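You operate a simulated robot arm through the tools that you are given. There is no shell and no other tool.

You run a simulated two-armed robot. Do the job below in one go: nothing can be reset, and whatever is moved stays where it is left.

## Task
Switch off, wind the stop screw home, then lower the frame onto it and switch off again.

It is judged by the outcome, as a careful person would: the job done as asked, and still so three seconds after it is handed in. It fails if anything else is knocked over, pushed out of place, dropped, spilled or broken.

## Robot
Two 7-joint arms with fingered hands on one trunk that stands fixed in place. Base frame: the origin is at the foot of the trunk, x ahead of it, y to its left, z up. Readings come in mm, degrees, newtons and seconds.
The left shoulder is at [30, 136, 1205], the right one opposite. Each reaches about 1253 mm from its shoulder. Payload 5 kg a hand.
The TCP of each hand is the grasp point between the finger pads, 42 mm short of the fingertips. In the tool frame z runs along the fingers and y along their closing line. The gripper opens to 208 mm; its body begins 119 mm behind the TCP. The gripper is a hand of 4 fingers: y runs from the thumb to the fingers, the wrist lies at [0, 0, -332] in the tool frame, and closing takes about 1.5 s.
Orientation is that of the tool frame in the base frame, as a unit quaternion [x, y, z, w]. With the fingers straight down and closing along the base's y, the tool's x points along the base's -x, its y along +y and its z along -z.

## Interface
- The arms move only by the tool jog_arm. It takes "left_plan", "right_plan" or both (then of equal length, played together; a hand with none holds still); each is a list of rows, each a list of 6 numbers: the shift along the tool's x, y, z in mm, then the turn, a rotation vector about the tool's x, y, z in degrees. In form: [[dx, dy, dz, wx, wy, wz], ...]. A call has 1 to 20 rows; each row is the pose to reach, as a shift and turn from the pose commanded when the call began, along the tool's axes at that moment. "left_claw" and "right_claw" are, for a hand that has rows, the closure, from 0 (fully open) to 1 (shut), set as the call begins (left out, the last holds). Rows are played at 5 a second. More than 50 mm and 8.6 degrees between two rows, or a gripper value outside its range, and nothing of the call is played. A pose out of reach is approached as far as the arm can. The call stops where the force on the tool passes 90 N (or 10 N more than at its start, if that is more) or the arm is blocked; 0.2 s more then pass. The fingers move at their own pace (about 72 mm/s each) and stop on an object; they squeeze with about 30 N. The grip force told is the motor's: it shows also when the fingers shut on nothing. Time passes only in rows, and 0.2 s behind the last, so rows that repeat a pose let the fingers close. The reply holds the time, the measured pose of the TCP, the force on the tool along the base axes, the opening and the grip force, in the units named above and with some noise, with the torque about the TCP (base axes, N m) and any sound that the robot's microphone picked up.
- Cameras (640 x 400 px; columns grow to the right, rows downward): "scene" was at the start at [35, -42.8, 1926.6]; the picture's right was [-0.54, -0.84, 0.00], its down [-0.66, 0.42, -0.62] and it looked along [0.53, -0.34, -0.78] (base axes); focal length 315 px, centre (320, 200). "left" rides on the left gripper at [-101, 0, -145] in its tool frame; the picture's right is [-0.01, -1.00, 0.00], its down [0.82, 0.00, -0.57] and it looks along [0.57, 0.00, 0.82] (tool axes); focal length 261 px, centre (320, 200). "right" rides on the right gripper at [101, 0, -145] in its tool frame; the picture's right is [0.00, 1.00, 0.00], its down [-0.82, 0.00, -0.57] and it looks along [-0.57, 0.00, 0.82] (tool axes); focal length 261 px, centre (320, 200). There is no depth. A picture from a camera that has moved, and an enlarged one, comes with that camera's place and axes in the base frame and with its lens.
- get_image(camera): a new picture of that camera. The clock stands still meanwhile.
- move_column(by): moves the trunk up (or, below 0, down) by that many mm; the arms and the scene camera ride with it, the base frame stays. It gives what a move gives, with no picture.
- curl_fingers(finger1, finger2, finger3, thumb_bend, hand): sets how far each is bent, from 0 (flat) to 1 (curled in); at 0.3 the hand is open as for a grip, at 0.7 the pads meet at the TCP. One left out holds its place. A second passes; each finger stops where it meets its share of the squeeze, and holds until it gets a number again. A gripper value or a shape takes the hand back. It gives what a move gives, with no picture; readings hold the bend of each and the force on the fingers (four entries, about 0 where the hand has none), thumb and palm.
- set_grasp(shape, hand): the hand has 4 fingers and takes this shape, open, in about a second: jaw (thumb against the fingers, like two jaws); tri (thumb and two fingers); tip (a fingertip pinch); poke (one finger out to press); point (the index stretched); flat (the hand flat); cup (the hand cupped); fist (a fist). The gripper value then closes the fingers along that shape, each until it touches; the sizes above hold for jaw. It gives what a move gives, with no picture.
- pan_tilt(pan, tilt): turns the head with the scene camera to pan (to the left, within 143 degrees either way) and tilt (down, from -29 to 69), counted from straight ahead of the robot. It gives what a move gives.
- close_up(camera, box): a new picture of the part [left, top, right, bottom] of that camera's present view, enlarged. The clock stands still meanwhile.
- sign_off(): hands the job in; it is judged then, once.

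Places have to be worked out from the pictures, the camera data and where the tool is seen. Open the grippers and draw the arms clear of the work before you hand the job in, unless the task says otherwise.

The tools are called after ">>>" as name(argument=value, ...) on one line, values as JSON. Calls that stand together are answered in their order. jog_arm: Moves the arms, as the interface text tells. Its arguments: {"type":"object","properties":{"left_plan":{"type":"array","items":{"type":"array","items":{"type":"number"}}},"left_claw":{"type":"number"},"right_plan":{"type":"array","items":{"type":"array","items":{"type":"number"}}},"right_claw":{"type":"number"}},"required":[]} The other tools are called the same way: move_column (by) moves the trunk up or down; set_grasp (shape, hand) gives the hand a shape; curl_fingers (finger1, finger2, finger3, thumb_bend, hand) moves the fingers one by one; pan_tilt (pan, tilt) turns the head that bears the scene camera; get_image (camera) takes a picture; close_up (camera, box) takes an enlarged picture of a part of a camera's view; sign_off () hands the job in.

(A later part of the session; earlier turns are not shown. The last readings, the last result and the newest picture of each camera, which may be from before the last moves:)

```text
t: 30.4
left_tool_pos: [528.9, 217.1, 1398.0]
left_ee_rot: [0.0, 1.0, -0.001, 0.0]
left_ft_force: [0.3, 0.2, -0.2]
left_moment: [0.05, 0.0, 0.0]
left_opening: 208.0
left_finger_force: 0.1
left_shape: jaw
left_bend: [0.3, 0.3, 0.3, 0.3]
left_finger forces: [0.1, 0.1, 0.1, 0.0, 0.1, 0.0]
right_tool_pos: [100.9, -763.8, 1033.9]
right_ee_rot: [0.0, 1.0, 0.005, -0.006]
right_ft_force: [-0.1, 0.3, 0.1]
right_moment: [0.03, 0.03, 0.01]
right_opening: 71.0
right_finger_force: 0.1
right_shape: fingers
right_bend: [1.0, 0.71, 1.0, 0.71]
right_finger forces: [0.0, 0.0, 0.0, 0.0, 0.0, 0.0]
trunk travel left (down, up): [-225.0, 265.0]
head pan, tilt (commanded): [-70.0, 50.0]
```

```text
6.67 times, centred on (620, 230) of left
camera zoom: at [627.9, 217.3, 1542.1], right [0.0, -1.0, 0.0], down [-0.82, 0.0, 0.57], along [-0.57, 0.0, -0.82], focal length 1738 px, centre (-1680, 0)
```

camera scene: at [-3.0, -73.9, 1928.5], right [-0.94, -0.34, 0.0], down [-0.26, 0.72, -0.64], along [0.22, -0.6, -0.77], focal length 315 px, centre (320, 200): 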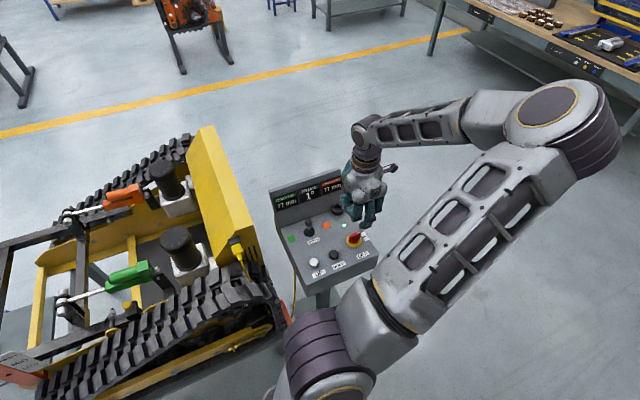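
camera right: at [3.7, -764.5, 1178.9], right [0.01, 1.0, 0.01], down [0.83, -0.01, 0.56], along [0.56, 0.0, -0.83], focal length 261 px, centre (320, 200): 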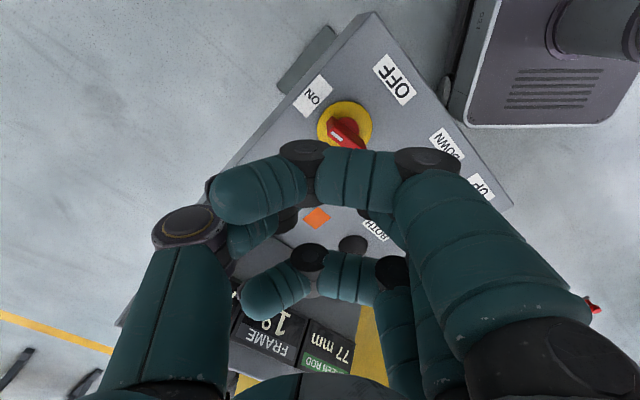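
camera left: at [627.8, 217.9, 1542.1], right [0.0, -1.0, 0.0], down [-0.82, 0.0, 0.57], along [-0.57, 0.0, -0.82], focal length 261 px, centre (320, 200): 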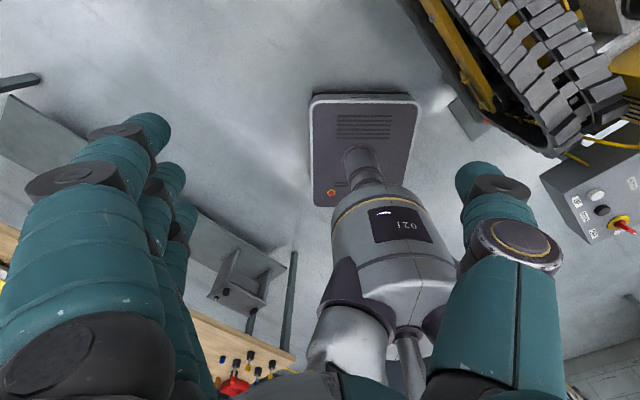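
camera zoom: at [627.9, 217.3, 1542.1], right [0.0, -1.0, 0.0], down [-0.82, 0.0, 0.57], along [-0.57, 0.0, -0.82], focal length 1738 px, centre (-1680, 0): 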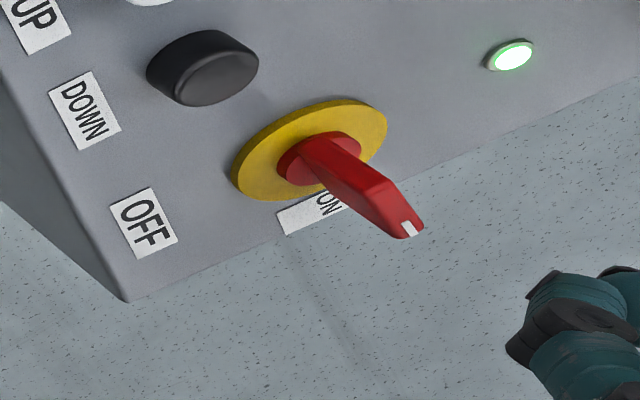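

The bar is at the ON mark (about -138° heading) and the pinch tips reach ~45 mm below the TCP, so I must work ~8 mm higher than before. I descend beside the bar's marked end at (102,-772,965) and push it around with the narrow face.

>>> jog_arm(right_plan=[[-1, -8, 20, 0, 0, 0], [-1, -8, 45, 0, 0, 0], [-1, -8, 69, 0, 0, 0]])

>>> jog_arm(right_plan=[[2.8, 2.8, 0, 0, 0, 0], [5.6, 5.6, 0, 0, 0, 0], [8.5, 8.5, 0, 0, 0, 0], [11.3, 11.3, 0, 0, 0, 0], [14.5, 12.7, 0, 0, 0, 0], [17.8, 14.2, 0, 0, 0, 0], [21, 17.2, 0, 0, 0, 0], [24.2, 20.2, 0, 0, 0, 0]])

>>> close_up(camera="left", box=[570, 180, 640, 250])

>>> close_up(camera="scene", box=[320, 190, 400, 260])

>>> close_up(camera="right", box=[220, 20, 460, 220])

```text
t: 31.2
left_tool_pos: [529.5, 218.7, 1397.3]
left_ee_rot: [0.0, 1.0, -0.001, 0.0]
left_ft_force: [1.4, -0.7, 0.0]
left_moment: [0.04, 0.02, -0.01]
left_opening: 208.0
left_finger_force: 0.0
left_shape: jaw
left_bend: [0.3, 0.3, 0.3, 0.3]
left_finger forces: [0.0, 0.0, 0.0, 0.0, 0.0, 0.0]
right_tool_pos: [105.5, -772.3, 967.1]
right_ee_rot: [0.0, 1.0, 0.001, -0.003]
right_ft_force: [12.0, -11.6, 29.3]
right_moment: [0.72, -0.07, -0.33]
right_opening: 71.1
right_finger_force: 21.8
right_shape: fingers
right_bend: [1.0, 0.72, 1.0, 0.71]
right_finger forces: [0.0, 44.3, 0.0, 0.0, 0.1, 0.1]
trunk travel left (down, up): [-225.0, 265.0]
head pan, tilt (commanded): [-70.0, 50.0]
```

```text
t: 33.0
left_tool_pos: [525.3, 216.0, 1398.8]
left_ee_rot: [0.0, 1.0, 0.0, 0.0]
left_ft_force: [-2.0, -0.1, 1.0]
left_moment: [-0.02, -0.26, 0.04]
left_opening: 207.9
left_finger_force: 0.0
left_shape: jaw
left_bend: [0.3, 0.3, 0.3, 0.3]
left_finger forces: [0.0, 0.0, 0.0, 0.0, 0.0, 0.0]
right_tool_pos: [72.1, -746.3, 963.0]
right_ee_rot: [0.002, 1.0, 0.008, -0.007]
right_ft_force: [-2.4, -1.2, 0.2]
right_moment: [0.22, 0.19, -0.05]
right_opening: 71.3
right_finger_force: 2.8
right_shape: fingers
right_bend: [1.0, 0.72, 1.0, 0.71]
right_finger forces: [0.0, 2.9, 0.0, 0.0, 3.0, 0.0]
trunk travel left (down, up): [-225.0, 265.0]
head pan, tilt (commanded): [-70.0, 50.0]
```

```text
5.71 times, centred on (605, 215) of left
camera zoom: at [623.6, 217.2, 1543.2], right [0.0, -1.0, 0.0], down [-0.82, 0.0, 0.57], along [-0.57, 0.0, -0.82], focal length 1489 px, centre (-1309, 114)
```

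zoom: 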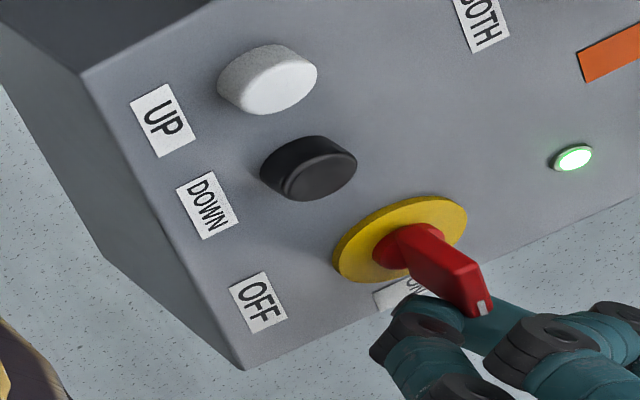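

```text
5.71 times, centred on (360, 225) of scene
camera zoom: at [-8.2, -74.5, 1927.7], right [-0.94, -0.34, 0.0], down [-0.26, 0.72, -0.64], along [0.22, -0.6, -0.77], focal length 1799 px, centre (91, 57)
```

zoom: 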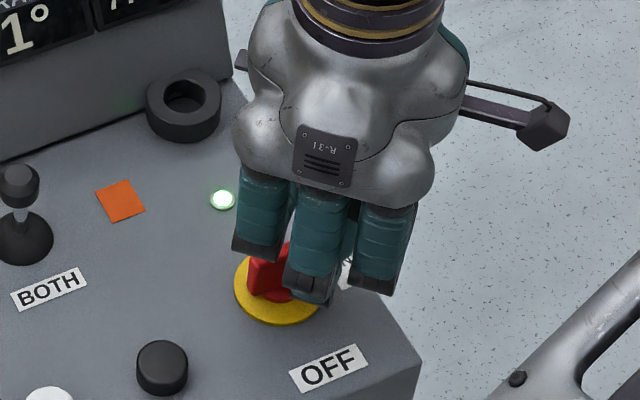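

```text
2.00 times, centred on (340, 120) of right
camera zoom: at [-25.9, -748.8, 1107.5], right [0.01, 1.0, 0.02], down [0.83, -0.02, 0.56], along [0.56, 0.01, -0.83], focal length 521 px, centre (280, 360)
```

zoom: 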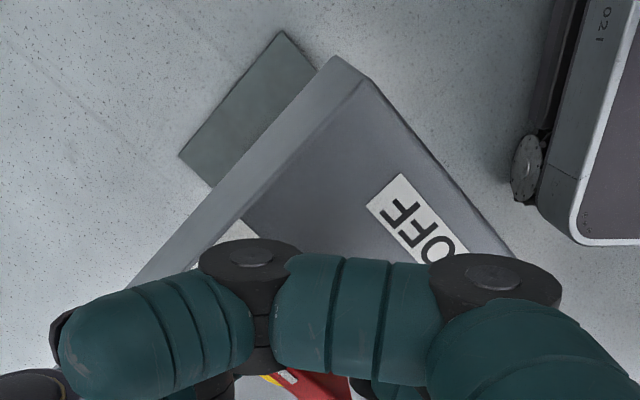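

The finger's slanted back rode up and slipped past the bar's tip; the bar is still at ON. I lift clear and form a straight peg from one finger instead, then measure where it is.

>>> jog_arm(right_plan=[[5, -10, 0, 0, 0, 0], [5, -10, -30, 0, 0, 0], [5, -10, -70, 0, 0, 0], [5, -10, -110, 0, 0, 0]])

>>> curl_fingers(hand="right", finger1=1.0, finger2=0.4, finger3=1.0, thumb_bend=0.9)

>>> get_image(camera="right")

>>> close_up(camera="scene", box=[310, 130, 430, 250])

>>> close_up(camera="left", box=[540, 180, 640, 320])

```text
t: 34.0
left_tool_pos: [528.1, 217.7, 1398.2]
left_ee_rot: [0.0, 1.0, 0.0, -0.001]
left_ft_force: [-0.1, 0.0, -0.6]
left_moment: [-0.07, -0.04, -0.02]
left_opening: 207.8
left_finger_force: 0.0
left_shape: jaw
left_bend: [0.3, 0.3, 0.3, 0.3]
left_finger forces: [0.0, 0.0, 0.0, 0.0, 0.1, 0.0]
right_tool_pos: [73.3, -760.3, 1076.1]
right_ee_rot: [0.001, 1.0, 0.004, -0.007]
right_ft_force: [0.4, 0.6, -0.7]
right_moment: [-0.07, 0.01, -0.02]
right_opening: 70.9
right_finger_force: 0.1
right_shape: fingers
right_bend: [1.0, 0.71, 1.0, 0.72]
right_finger forces: [0.0, 0.0, 0.0, 0.0, 0.1, 0.0]
trunk travel left (down, up): [-225.0, 265.0]
head pan, tilt (commanded): [-70.0, 50.0]
```

```text
t: 35.0
left_tool_pos: [528.8, 216.7, 1398.0]
left_ee_rot: [0.0, 1.0, 0.0, 0.0]
left_ft_force: [0.1, -0.3, -0.7]
left_moment: [-0.01, 0.02, -0.01]
left_opening: 207.8
left_finger_force: 0.0
left_shape: jaw
left_bend: [0.3, 0.3, 0.3, 0.3]
left_finger forces: [0.0, 0.0, 0.0, 0.1, 0.0, 0.0]
right_tool_pos: [74.3, -761.8, 1074.4]
right_ee_rot: [0.0, 1.0, 0.005, -0.006]
right_ft_force: [0.8, 0.3, -0.8]
right_moment: [-0.01, 0.03, -0.03]
right_opening: 69.3
right_finger_force: 0.1
right_shape: fingers
right_bend: [1.0, 0.4, 1.0, 0.9]
right_finger forces: [0.1, 0.0, 0.0, 0.1, 0.0, 0.0]
trunk travel left (down, up): [-225.0, 265.0]
head pan, tilt (commanded): [-70.0, 50.0]
```

```text
taken
camera right: at [-24.7, -761.9, 1220.5], right [0.01, 1.0, 0.01], down [0.83, -0.01, 0.56], along [0.56, 0.0, -0.83], focal length 261 px, centre (320, 200)
```

right: 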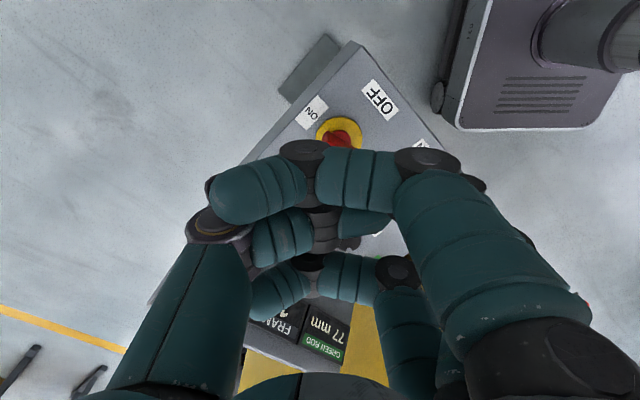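

```text
3.33 times, centred on (370, 190) of scene
camera zoom: at [-2.6, -74.0, 1928.4], right [-0.94, -0.34, 0.0], down [-0.26, 0.72, -0.64], along [0.22, -0.6, -0.77], focal length 1050 px, centre (153, 233)
```

zoom: 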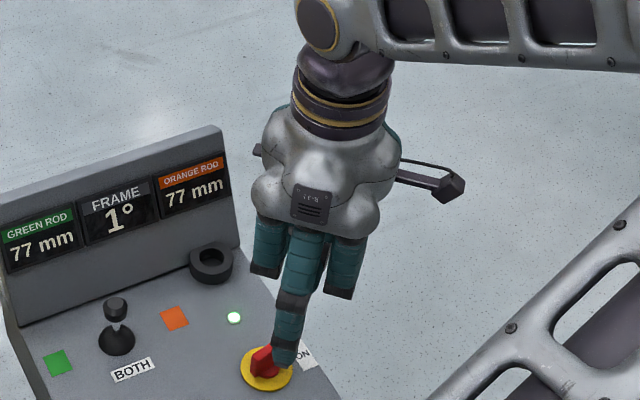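

```text
2.86 times, centred on (590, 250) of left
camera zoom: at [627.8, 217.9, 1542.1], right [0.0, -1.0, 0.0], down [-0.82, 0.0, 0.57], along [-0.57, 0.0, -0.82], focal length 745 px, centre (-451, 57)
```

zoom: 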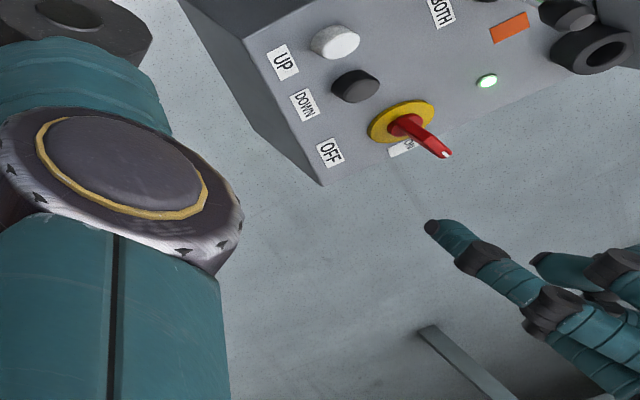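

Finger 2 at bend 0.4 makes a long straight peg. I zoom in on its tip from two cameras to locate it accurately relative to the TCP.

>>> close_up(camera="scene", box=[345, 185, 395, 235])

>>> close_up(camera="left", box=[575, 200, 640, 270])

```text
8.00 times, centred on (370, 210) of scene
camera zoom: at [-2.6, -74.0, 1928.4], right [-0.94, -0.34, 0.0], down [-0.26, 0.72, -0.64], along [0.22, -0.6, -0.77], focal length 2519 px, centre (-80, 120)
```

zoom: 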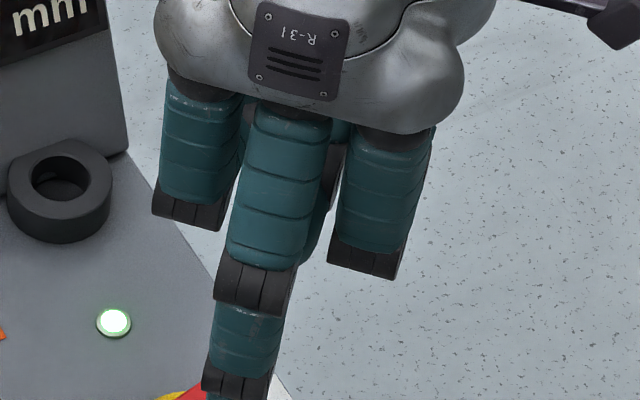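

```text
5.71 times, centred on (608, 235) of left
camera zoom: at [627.8, 217.9, 1542.1], right [0.0, -1.0, 0.0], down [-0.82, 0.0, 0.57], along [-0.57, 0.0, -0.82], focal length 1489 px, centre (-1323, 0)
```

zoom: 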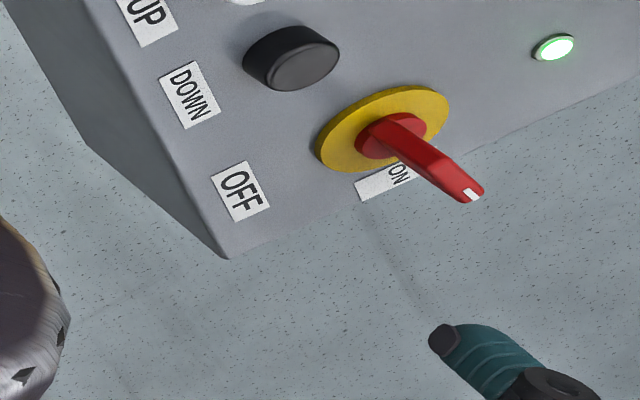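

The tip fell outside the scene crop; I take it again slightly lower.

>>> close_up(camera="scene", box=[345, 215, 395, 255])

>>> close_up(camera="left", box=[590, 240, 640, 290])

```text
10.00 times, centred on (370, 235) of scene
camera zoom: at [-2.6, -74.0, 1928.4], right [-0.94, -0.34, 0.0], down [-0.26, 0.72, -0.64], along [0.22, -0.6, -0.77], focal length 3148 px, centre (-180, -150)
```

zoom: 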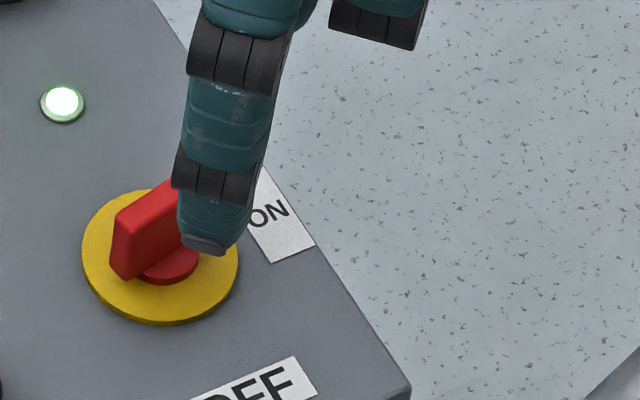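

```text
8.00 times, centred on (615, 265) of left
camera zoom: at [627.8, 217.9, 1542.1], right [0.0, -1.0, 0.0], down [-0.82, 0.0, 0.57], along [-0.57, 0.0, -0.82], focal length 2085 px, centre (-2040, -320)
```

zoom: 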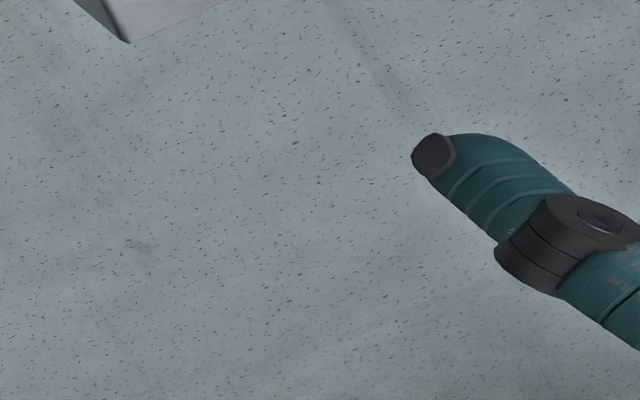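

By triangulation the peg tip sits about (+1,+106,+36) in the tool frame. I turn the hand to heading -45° and bring the peg over a free spot of the panel on the far side of the handle, staying high.

>>> jog_arm(right_plan=[[7, -14, 0, 0.1, -0.1, 7.5], [14, -29, 0, 0.2, -0.2, 15], [21, -43, 0, 0.3, -0.3, 22.5], [28, -58, 0, 0.4, -0.5, 30], [36, -73, 0, 0.5, -0.6, 37.5], [43, -87, 0, 0.6, -0.7, 45], [43, -87, 50, 0.6, -0.7, 45], [43, -87, 100, 0.6, -0.7, 45]])

>>> close_up(camera="scene", box=[310, 180, 410, 270])

>>> close_up(camera="left", box=[570, 180, 640, 250])

>>> get_image(camera="right")

```text
t: 36.8
left_tool_pos: [527.8, 216.9, 1397.9]
left_ee_rot: [0.0, 1.0, 0.0, 0.0]
left_ft_force: [0.1, -0.1, 0.6]
left_moment: [0.07, -0.02, 0.01]
left_opening: 208.0
left_finger_force: 0.0
left_shape: jaw
left_bend: [0.3, 0.3, 0.3, 0.3]
left_finger forces: [0.0, 0.1, 0.0, 0.0, 0.0, 0.1]
right_tool_pos: [30.7, -849.5, 973.6]
right_ee_rot: [0.385, 0.923, -0.003, -0.001]
right_ft_force: [0.3, -1.2, 0.0]
right_moment: [0.06, 0.01, -0.05]
right_opening: 69.3
right_finger_force: 0.0
right_shape: fingers
right_bend: [1.0, 0.4, 1.0, 0.9]
right_finger forces: [0.0, 0.1, 0.1, 0.1, 0.1, 0.0]
trunk travel left (down, up): [-225.0, 265.0]
head pan, tilt (commanded): [-70.0, 50.0]
```

```text
4.44 times, centred on (360, 225) of scene
camera zoom: at [-3.1, -75.5, 1928.3], right [-0.94, -0.34, 0.0], down [-0.26, 0.72, -0.64], along [0.22, -0.6, -0.77], focal length 1399 px, centre (142, 89)
```

zoom: 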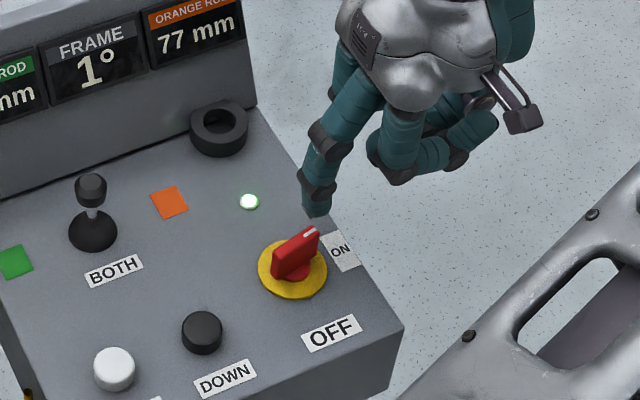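

```text
5.71 times, centred on (605, 215) of left
camera zoom: at [627.4, 216.4, 1542.4], right [0.0, -1.0, 0.0], down [-0.82, 0.0, 0.57], along [-0.57, 0.0, -0.82], focal length 1489 px, centre (-1309, 114)
```

zoom: 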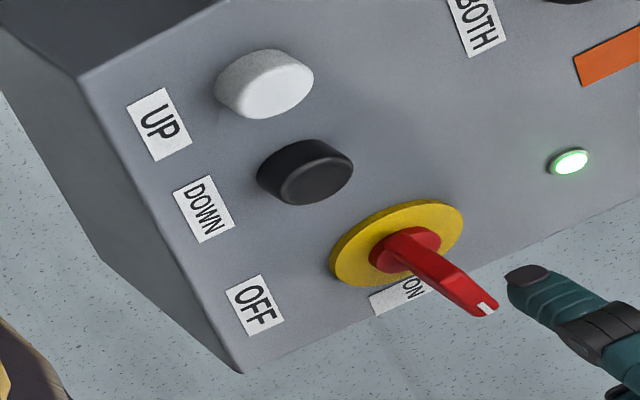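

```text
taken
camera right: at [-39.1, -776.5, 1118.4], right [0.71, 0.7, -0.01], down [0.58, -0.58, 0.57], along [0.4, -0.41, -0.82], focal length 261 px, centre (320, 200)
```

right: 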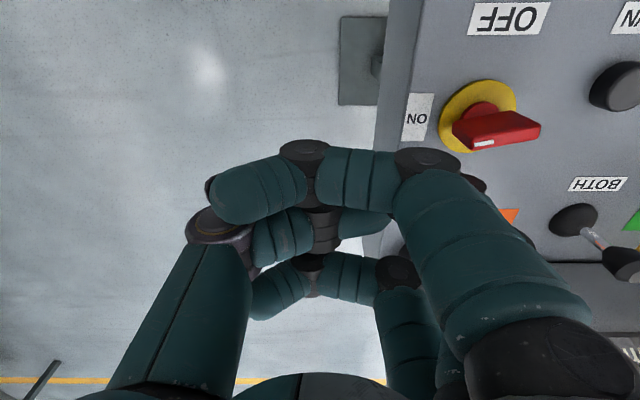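

The right camera now sees the handle freely. I zoom to measure its present angle.

>>> close_up(camera="right", box=[390, 60, 560, 200])

```text
2.86 times, centred on (475, 130) of right
camera zoom: at [-39.1, -776.5, 1118.4], right [0.71, 0.7, -0.01], down [0.58, -0.58, 0.57], along [0.4, -0.41, -0.82], focal length 745 px, centre (-123, 400)
```

zoom: 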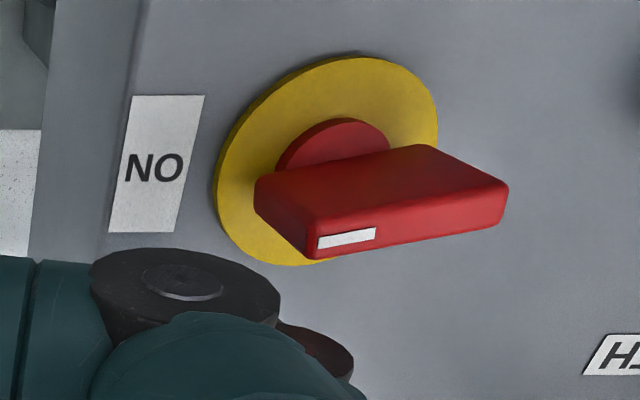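

The bar is ~30 mm tall (z≈910–940) and points about -124°. I slide the peg in beside its marked half on the far side and lower it so its tip is at about z=918.

>>> jog_arm(right_plan=[[1.9, 10, 0, 0, 0, 0], [1.9, 19, 0, 0, 0, 0], [1.9, 19, 6, 0, 0, 0], [1.9, 19, 12, 0, 0, 0]])

>>> close_up(camera="scene", box=[330, 190, 390, 250])

>>> close_up(camera="left", box=[580, 190, 640, 250])

>>> close_up(camera="right", box=[370, 50, 570, 220])

```text
t: 37.8
left_tool_pos: [528.2, 217.6, 1398.1]
left_ee_rot: [0.0, 1.0, 0.0, 0.0]
left_ft_force: [-0.1, -0.1, 1.3]
left_moment: [0.01, 0.0, -0.04]
left_opening: 207.8
left_finger_force: 0.2
left_shape: jaw
left_bend: [0.3, 0.3, 0.3, 0.3]
left_finger forces: [0.0, 0.1, 0.0, 0.0, 0.0, 0.1]
right_tool_pos: [41.4, -831.9, 962.6]
right_ee_rot: [0.383, 0.924, -0.003, -0.001]
right_ft_force: [-0.2, 0.1, 0.0]
right_moment: [0.02, 0.01, 0.05]
right_opening: 69.1
right_finger_force: 0.2
right_shape: fingers
right_bend: [1.0, 0.4, 1.0, 0.9]
right_finger forces: [0.0, 0.0, 0.0, 0.0, 0.0, 0.1]
trunk travel left (down, up): [-225.0, 265.0]
head pan, tilt (commanded): [-70.0, 50.0]
```

```text
6.67 times, centred on (360, 220) of scene
camera zoom: at [-2.5, -74.3, 1928.4], right [-0.94, -0.34, 0.0], down [-0.26, 0.72, -0.64], along [0.22, -0.6, -0.77], focal length 2099 px, centre (53, 67)
```

zoom: 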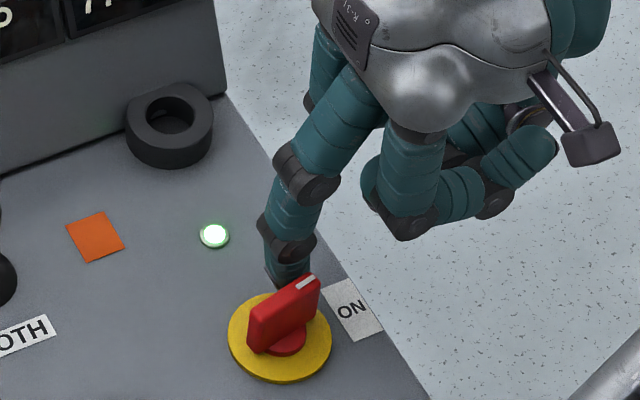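

```text
6.67 times, centred on (610, 220) of left
camera zoom: at [627.9, 217.6, 1542.1], right [0.0, -1.0, 0.0], down [-0.82, 0.0, 0.57], along [-0.57, 0.0, -0.82], focal length 1738 px, centre (-1613, 67)
```

zoom: 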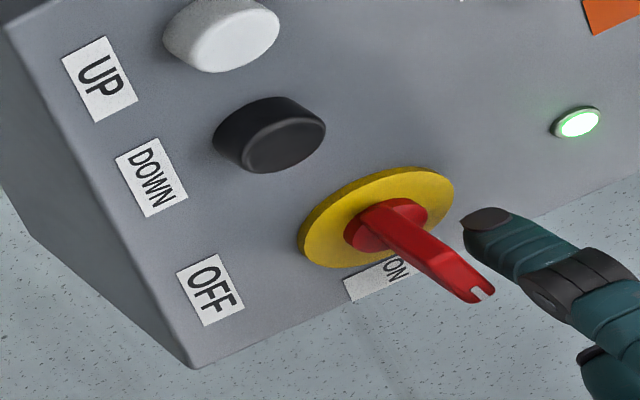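

```text
2.35 times, centred on (470, 135) of right
camera zoom: at [-27.3, -760.7, 1106.9], right [0.71, 0.7, -0.01], down [0.58, -0.58, 0.57], along [0.4, -0.41, -0.82], focal length 613 px, centre (-33, 353)
```

zoom: 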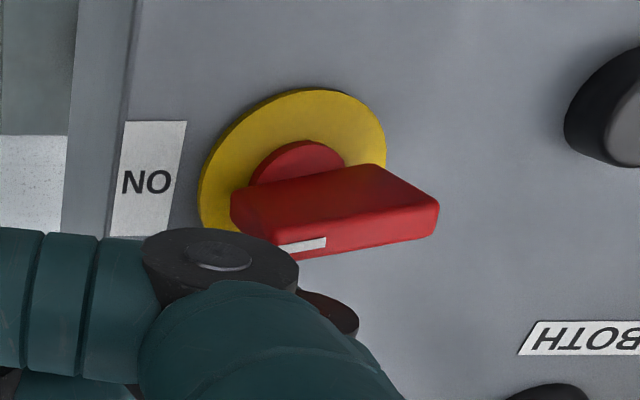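

The peg now stands behind the marked half of the bar. I push it clockwise along the arc, first part.

>>> jog_arm(right_plan=[[4.5, -0.8, 0, 0, 0, 0], [8.9, -1.7, 0, 0, 0, 0], [12.6, -2.8, 0, 0, 0, 0], [16.3, -3.9, 0, 0, 0, 0], [20, -5, 0, 0, 0, 0], [23.7, -6, 0, 0, 0, 0], [27.2, -6.1, 0, 0, 0, 0], [30.7, -6.1, 0, 0, 0, 0]])

>>> close_up(camera="scene", box=[330, 190, 390, 250])

>>> close_up(camera="left", box=[580, 190, 640, 250])

>>> close_up(camera="right", box=[370, 50, 570, 220])

```text
t: 39.6
left_tool_pos: [532.1, 212.6, 1396.1]
left_ee_rot: [0.0, 1.0, 0.002, -0.002]
left_ft_force: [-0.2, 0.4, 0.4]
left_moment: [-0.02, 0.0, 0.03]
left_opening: 207.9
left_finger_force: 0.1
left_shape: jaw
left_bend: [0.3, 0.3, 0.3, 0.3]
left_finger forces: [0.0, 0.1, 0.0, 0.1, 0.1, 0.1]
right_tool_pos: [29.7, -823.5, 962.8]
right_ee_rot: [0.384, 0.923, -0.006, 0.009]
right_ft_force: [62.2, -58.8, -9.1]
right_moment: [-1.91, -0.78, -8.0]
right_opening: 69.3
right_finger_force: 42.9
right_shape: fingers
right_bend: [1.0, 0.4, 1.0, 0.9]
right_finger forces: [0.0, 85.7, 0.0, 0.0, 0.0, 0.0]
trunk travel left (down, up): [-225.0, 265.0]
head pan, tilt (commanded): [-70.0, 50.0]
```

```text
6.67 times, centred on (360, 220) of scene
camera zoom: at [4.1, -81.2, 1928.1], right [-0.94, -0.34, 0.0], down [-0.27, 0.72, -0.64], along [0.22, -0.6, -0.77], focal length 2099 px, centre (53, 67)
```

zoom: 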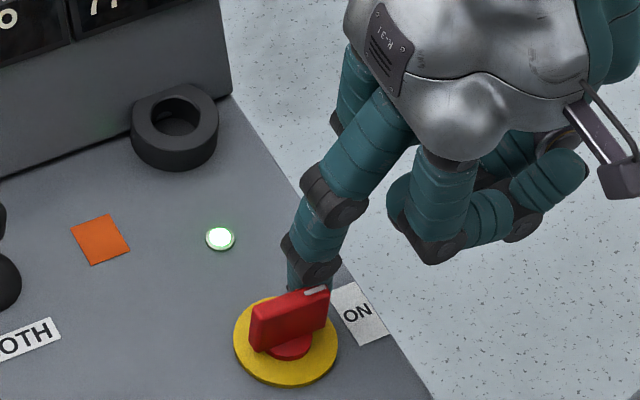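

```text
6.67 times, centred on (610, 220) of left
camera zoom: at [632.6, 212.4, 1540.7], right [0.0, -1.0, 0.0], down [-0.82, -0.01, 0.57], along [-0.57, 0.0, -0.82], focal length 1738 px, centre (-1613, 67)
```

zoom: 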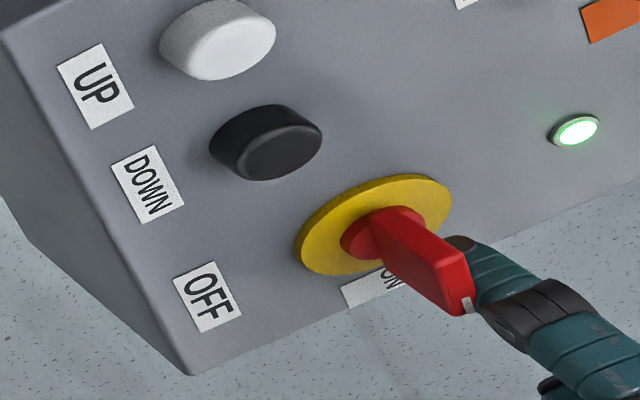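

```text
2.35 times, centred on (470, 135) of right
camera zoom: at [-42.8, -750.6, 1105.2], right [0.71, 0.7, 0.0], down [0.57, -0.57, 0.59], along [0.41, -0.42, -0.81], focal length 613 px, centre (-33, 353)
```

zoom: 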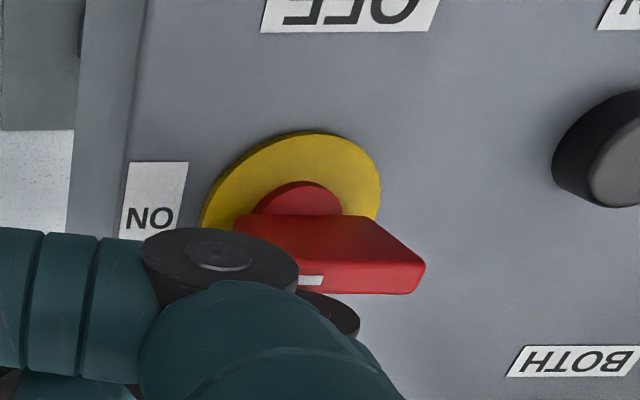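

With 86 N the bar only came back to ON; either friction is high or my lever is short (contact maybe only ~13 mm from the axis). I back off, shift 8 mm outward along the bar and push again nearer its end.

>>> jog_arm(right_plan=[[-8, 0, 0, 0, 0, 0], [-16, 0, 0, 0, 0, 0], [-22, 0, 0, 0, 0, 0], [-22, -8, 0, 0, 0, 0], [-14, -8, 0, 0, 0, 0], [-8, -8, 0, 0, 0, 0], [-4, -8, 0, 0, 0, 0], [0, -8, 0, 0, 0, 0]])

>>> close_up(camera="scene", box=[330, 190, 390, 250])

>>> close_up(camera="left", box=[580, 190, 640, 250])

>>> close_up(camera="right", box=[370, 50, 570, 220])

```text
t: 41.4
left_tool_pos: [532.4, 212.2, 1396.7]
left_ee_rot: [0.001, 1.0, 0.002, -0.002]
left_ft_force: [-0.4, -0.4, 0.5]
left_moment: [0.01, 0.01, 0.05]
left_opening: 208.3
left_finger_force: 0.0
left_shape: jaw
left_bend: [0.3, 0.3, 0.3, 0.3]
left_finger forces: [0.0, 0.0, 0.0, 0.0, 0.1, 0.0]
right_tool_pos: [23.1, -830.6, 962.9]
right_ee_rot: [0.384, 0.923, -0.006, 0.009]
right_ft_force: [65.6, -53.7, -15.7]
right_moment: [-2.24, -0.25, -8.3]
right_opening: 69.1
right_finger_force: 41.6
right_shape: fingers
right_bend: [1.0, 0.38, 1.0, 0.9]
right_finger forces: [0.0, 83.7, 0.0, 0.0, 0.0, 0.1]
trunk travel left (down, up): [-225.0, 265.0]
head pan, tilt (commanded): [-70.0, 50.0]
```

```text
6.67 times, centred on (360, 220) of scene
camera zoom: at [4.5, -81.3, 1928.1], right [-0.94, -0.34, 0.0], down [-0.27, 0.72, -0.64], along [0.22, -0.6, -0.77], focal length 2099 px, centre (53, 67)
```

zoom: 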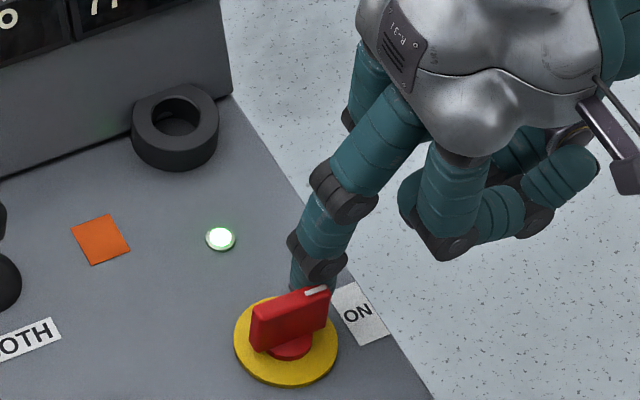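

```text
6.67 times, centred on (610, 220) of left
camera zoom: at [632.8, 212.4, 1540.6], right [0.0, -1.0, 0.0], down [-0.82, -0.01, 0.57], along [-0.57, 0.0, -0.82], focal length 1738 px, centre (-1613, 67)
```

zoom: 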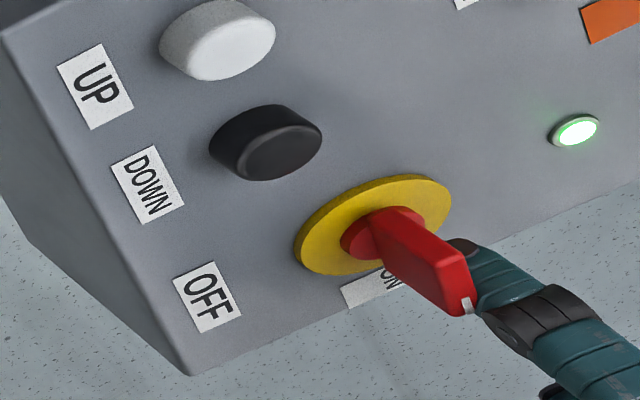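

```text
2.35 times, centred on (470, 135) of right
camera zoom: at [-47.8, -755.8, 1104.8], right [0.71, 0.7, 0.0], down [0.57, -0.57, 0.59], along [0.41, -0.42, -0.81], focal length 613 px, centre (-33, 353)
```

zoom: 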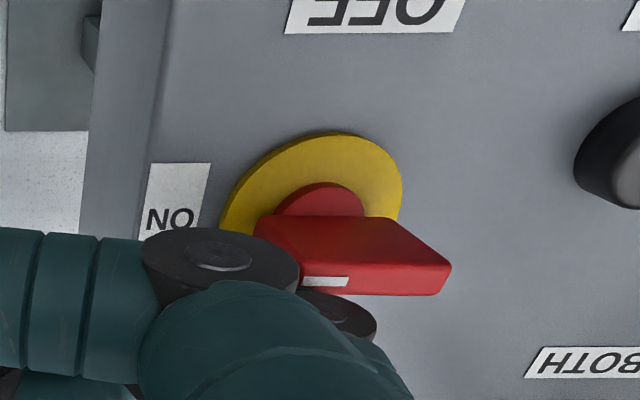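

The bar is firmly stopped at ON in the clockwise sense even with a good lever, so the switch must turn the other way. I retreat, move the peg to behind the bar's unmarked half, and push that half toward the OFF label (counter-clockwise).

>>> jog_arm(right_plan=[[-10, 0, 0, 0, 0, 0], [-20, 0, 0, 0, 0, 0], [-30, 0, 0, 0, 0, 0], [-30, 15, 0, 0, 0, 0], [-30, 30, 0, 0, 0, 0], [-27.6, 42.8, 0, 0, 0, 0]])

>>> close_up(camera="scene", box=[330, 190, 390, 250])

>>> close_up(camera="left", box=[580, 190, 640, 250])

>>> close_up(camera="right", box=[370, 50, 570, 220])

```text
t: 42.8
left_tool_pos: [528.8, 217.6, 1398.2]
left_ee_rot: [0.0, 1.0, 0.0, 0.0]
left_ft_force: [0.5, -0.1, -1.2]
left_moment: [0.02, 0.02, 0.0]
left_opening: 207.8
left_finger_force: 0.0
left_shape: jaw
left_bend: [0.3, 0.3, 0.3, 0.3]
left_finger forces: [0.1, 0.0, 0.1, 0.0, 0.0, 0.0]
right_tool_pos: [59.1, -810.5, 961.7]
right_ee_rot: [0.384, 0.923, -0.004, -0.001]
right_ft_force: [-0.9, 0.1, 0.2]
right_moment: [-0.02, 0.0, 0.0]
right_opening: 69.3
right_finger_force: 0.1
right_shape: fingers
right_bend: [1.0, 0.4, 1.0, 0.9]
right_finger forces: [0.0, 0.0, 0.0, 0.0, 0.1, 0.0]
trunk travel left (down, up): [-225.0, 265.0]
head pan, tilt (commanded): [-70.0, 50.0]
```

```text
6.67 times, centred on (360, 220) of scene
camera zoom: at [-2.3, -74.0, 1928.4], right [-0.94, -0.34, 0.0], down [-0.26, 0.72, -0.64], along [0.22, -0.6, -0.77], focal length 2099 px, centre (53, 67)
```

zoom: 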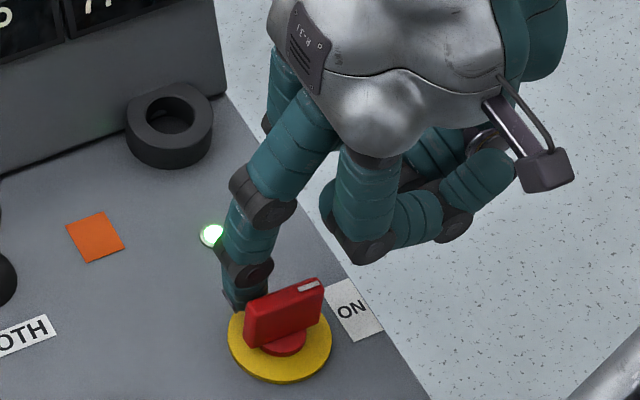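

```text
6.67 times, centred on (610, 220) of left
camera zoom: at [628.1, 217.7, 1542.0], right [0.0, -1.0, 0.0], down [-0.82, 0.0, 0.57], along [-0.57, 0.0, -0.82], focal length 1738 px, centre (-1613, 67)
```

zoom: 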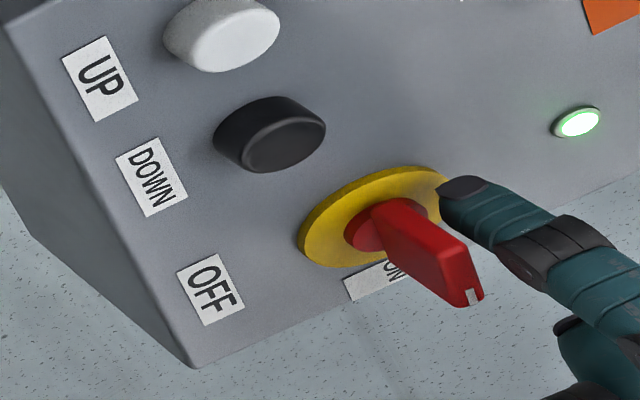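

```text
2.35 times, centred on (470, 135) of right
camera zoom: at [-9.3, -737.5, 1106.4], right [0.71, 0.7, -0.01], down [0.58, -0.58, 0.57], along [0.4, -0.41, -0.82], focal length 613 px, centre (-33, 353)
```

zoom: 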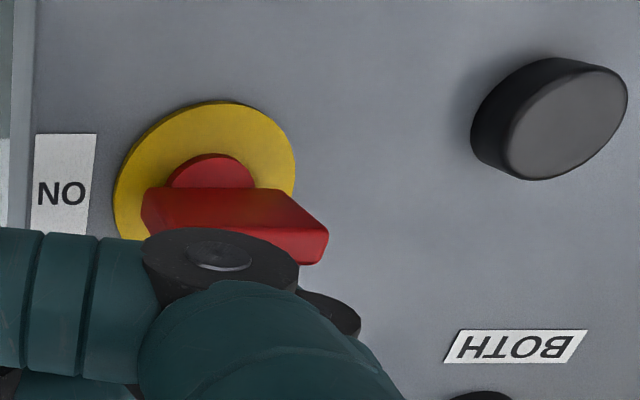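

The peg stands behind the bar's unmarked end. I shift it 4 mm inward and push this end counter-clockwise in a first stage.

>>> jog_arm(right_plan=[[0, -4, 0, 0, 0, 0], [6, -4, 0, 0, 0, 0], [12, -2, 0, 0, 0, 0], [18, -1, 0, 0, 0, 0], [22, -1, 0, 0, 0, 0], [25.5, -1, 0, 0, 0, 0]])

>>> close_up(camera="scene", box=[330, 190, 390, 250])

>>> close_up(camera="left", box=[580, 190, 640, 250])

>>> close_up(camera="right", box=[370, 50, 570, 220])

```text
t: 44.2
left_tool_pos: [529.3, 216.8, 1397.9]
left_ee_rot: [0.0, 1.0, 0.0, 0.0]
left_ft_force: [0.1, -0.7, -0.3]
left_moment: [0.01, 0.01, 0.0]
left_opening: 208.0
left_finger_force: 0.0
left_shape: jaw
left_bend: [0.3, 0.3, 0.3, 0.3]
left_finger forces: [0.0, 0.0, 0.0, 0.1, 0.0, 0.0]
right_tool_pos: [40.8, -791.6, 961.7]
right_ee_rot: [0.383, 0.924, -0.002, -0.002]
right_ft_force: [7.4, 1.8, -0.4]
right_moment: [0.02, -0.15, -0.34]
right_opening: 69.3
right_finger_force: 3.2
right_shape: fingers
right_bend: [1.0, 0.37, 1.0, 0.9]
right_finger forces: [0.0, 6.3, 0.0, 0.0, 0.1, 0.0]
trunk travel left (down, up): [-225.0, 265.0]
head pan, tilt (commanded): [-70.0, 50.0]
```

```text
6.67 times, centred on (360, 220) of scene
camera zoom: at [-1.9, -74.1, 1928.4], right [-0.94, -0.34, 0.0], down [-0.26, 0.72, -0.64], along [0.22, -0.6, -0.77], focal length 2099 px, centre (53, 67)
```

zoom: 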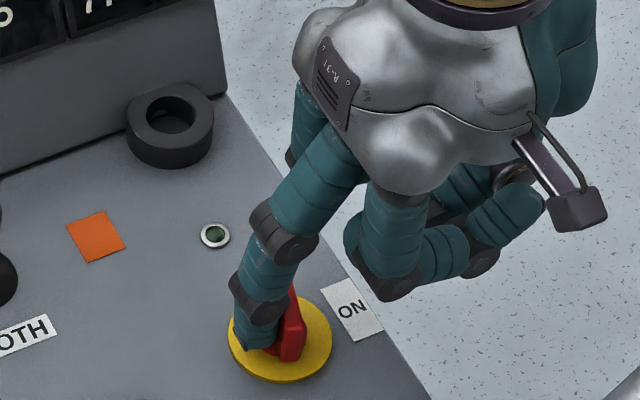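

```text
6.67 times, centred on (610, 220) of left
camera zoom: at [628.4, 217.8, 1541.8], right [0.0, -1.0, 0.0], down [-0.82, 0.0, 0.57], along [-0.57, 0.0, -0.82], focal length 1738 px, centre (-1613, 67)
```

zoom: 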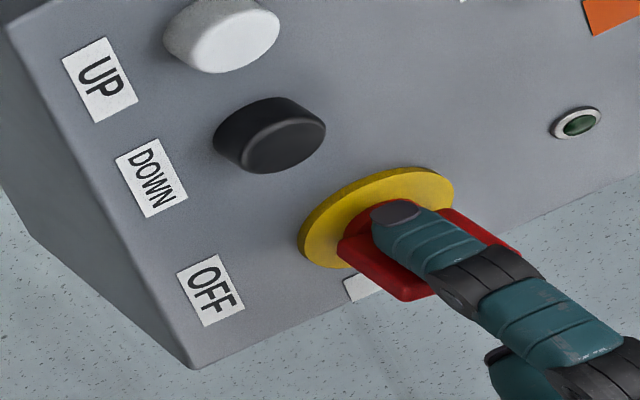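

```text
2.35 times, centred on (470, 135) of right
camera zoom: at [-28.0, -719.5, 1106.4], right [0.71, 0.7, -0.01], down [0.58, -0.58, 0.57], along [0.4, -0.41, -0.82], focal length 613 px, centre (-33, 353)
```

zoom: 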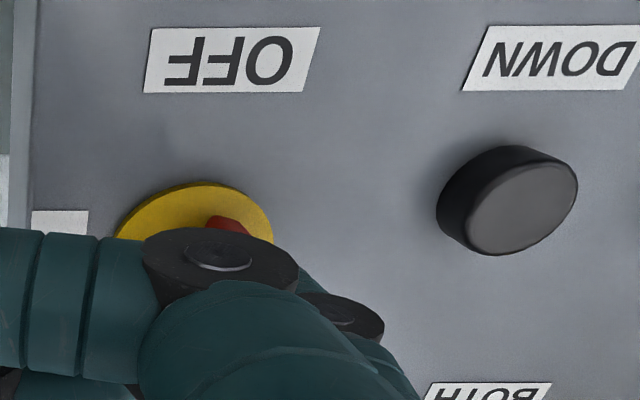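

The handle turned easily this way with only ~7 N and the lamp has gone out. I finish the turn gently so the handle sits fully at OFF.

>>> jog_arm(right_plan=[[3.5, -0.6, 0, 0, 0, 0], [7.1, -1.3, 0, 0, 0, 0], [10, -3.5, 0, 0, 0, 0], [12.8, -5.9, 0, 0, 0, 0], [14.2, -8, 0, 0, 0, 0], [15.4, -10, 0, 0, 0, 0]])

>>> close_up(camera="scene", box=[330, 190, 390, 250])

>>> close_up(camera="left", box=[580, 190, 640, 250])

```text
t: 45.6
left_tool_pos: [530.1, 217.3, 1398.1]
left_ee_rot: [0.001, 1.0, 0.0, -0.001]
left_ft_force: [-0.6, -0.2, 0.6]
left_moment: [0.0, -0.02, 0.05]
left_opening: 207.9
left_finger_force: 0.0
left_shape: jaw
left_bend: [0.3, 0.3, 0.3, 0.3]
left_finger forces: [0.1, 0.0, 0.0, 0.0, 0.0, 0.0]
right_tool_pos: [25.9, -787.8, 962.8]
right_ee_rot: [0.383, 0.924, -0.004, -0.001]
right_ft_force: [14.4, 3.5, -2.9]
right_moment: [-0.07, -0.21, -0.75]
right_opening: 69.2
right_finger_force: 5.9
right_shape: fingers
right_bend: [1.0, 0.34, 1.0, 0.9]
right_finger forces: [0.0, 11.6, 0.0, 0.0, 0.0, 0.0]
trunk travel left (down, up): [-225.0, 265.0]
head pan, tilt (commanded): [-70.0, 50.0]
```

```text
6.67 times, centred on (360, 220) of scene
camera zoom: at [-1.3, -74.0, 1928.4], right [-0.94, -0.34, 0.0], down [-0.26, 0.72, -0.64], along [0.22, -0.6, -0.77], focal length 2099 px, centre (53, 67)
```

zoom: 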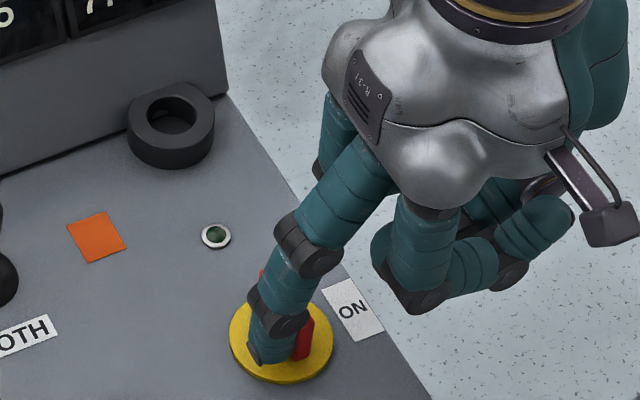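

```text
6.67 times, centred on (610, 220) of left
camera zoom: at [628.8, 218.0, 1541.6], right [0.0, -1.0, 0.0], down [-0.82, 0.0, 0.57], along [-0.57, 0.0, -0.82], focal length 1738 px, centre (-1613, 67)
```

zoom: 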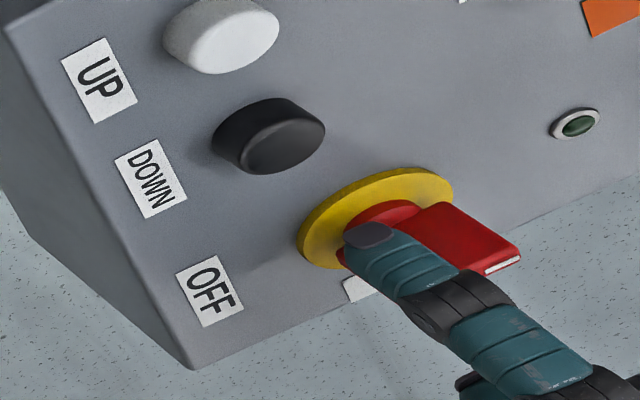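

The lamp is out and the bar lies along the OFF direction. I back the peg off and lift to check the switch.

>>> jog_arm(right_plan=[[-3, 8, 0, 0, 0, 0], [-3, 8, -30, 0, 0, 0], [-3, 8, -70, 0, 0, 0], [-3, 0, -110, 0, 0, 0], [-3, -30, -140, 0, 0, 0]])

>>> get_image(camera="right")

>>> get_image(camera="scene")

>>> close_up(camera="left", box=[570, 180, 640, 250])

```text
t: 46.8
left_tool_pos: [526.9, 217.7, 1398.2]
left_ee_rot: [0.0, 1.0, 0.0, 0.0]
left_ft_force: [-0.6, 0.3, 0.0]
left_moment: [0.01, -0.09, -0.03]
left_opening: 207.9
left_finger_force: 0.1
left_shape: jaw
left_bend: [0.3, 0.3, 0.3, 0.3]
left_finger forces: [0.0, 0.0, 0.0, 0.0, 0.0, 0.0]
right_tool_pos: [5.5, -809.8, 1101.8]
right_ee_rot: [0.384, 0.923, -0.003, 0.0]
right_ft_force: [-0.9, -0.4, 0.2]
right_moment: [0.02, -0.05, -0.01]
right_opening: 69.2
right_finger_force: 0.1
right_shape: fingers
right_bend: [1.0, 0.4, 1.0, 0.9]
right_finger forces: [0.0, 0.0, 0.0, 0.0, 0.0, 0.1]
trunk travel left (down, up): [-225.0, 265.0]
head pan, tilt (commanded): [-70.0, 50.0]
```

```text
taken
camera right: at [-65.1, -739.3, 1245.8], right [0.71, 0.7, -0.01], down [0.58, -0.58, 0.57], along [0.4, -0.41, -0.82], focal length 261 px, centre (320, 200)
```

right: 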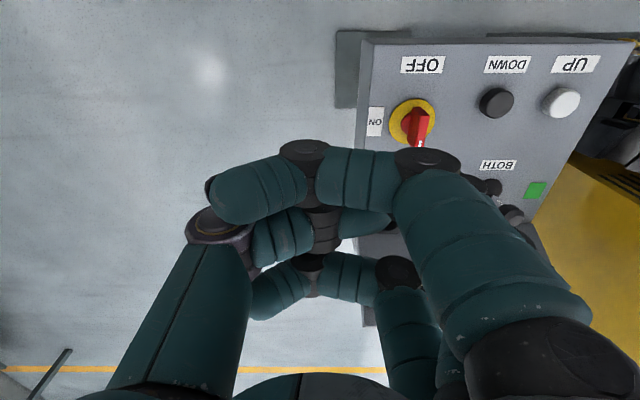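

```text
taken
camera scene: at [-4.1, -74.5, 1928.4], right [-0.94, -0.34, 0.0], down [-0.26, 0.72, -0.64], along [0.22, -0.6, -0.77], focal length 315 px, centre (320, 200)
```

scene: 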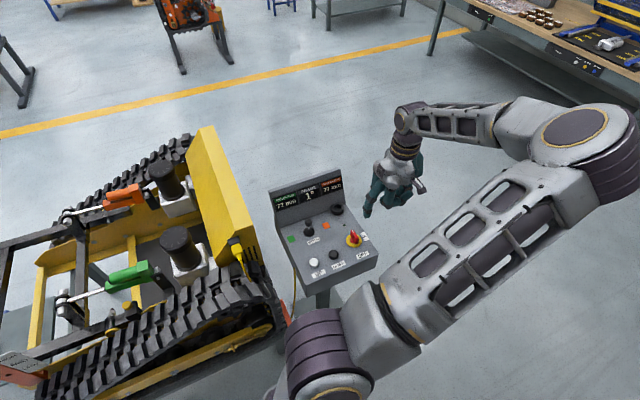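

```text
5.71 times, centred on (605, 215) of left
camera zoom: at [626.4, 217.9, 1542.7], right [0.01, -1.0, 0.0], down [-0.82, 0.0, 0.57], along [-0.57, 0.0, -0.82], focal length 1489 px, centre (-1309, 114)
```

zoom: 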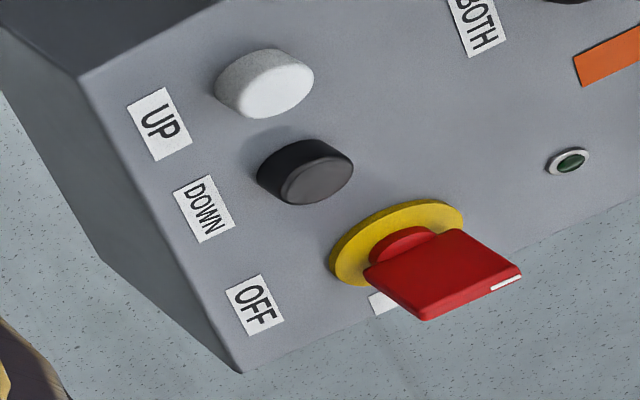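

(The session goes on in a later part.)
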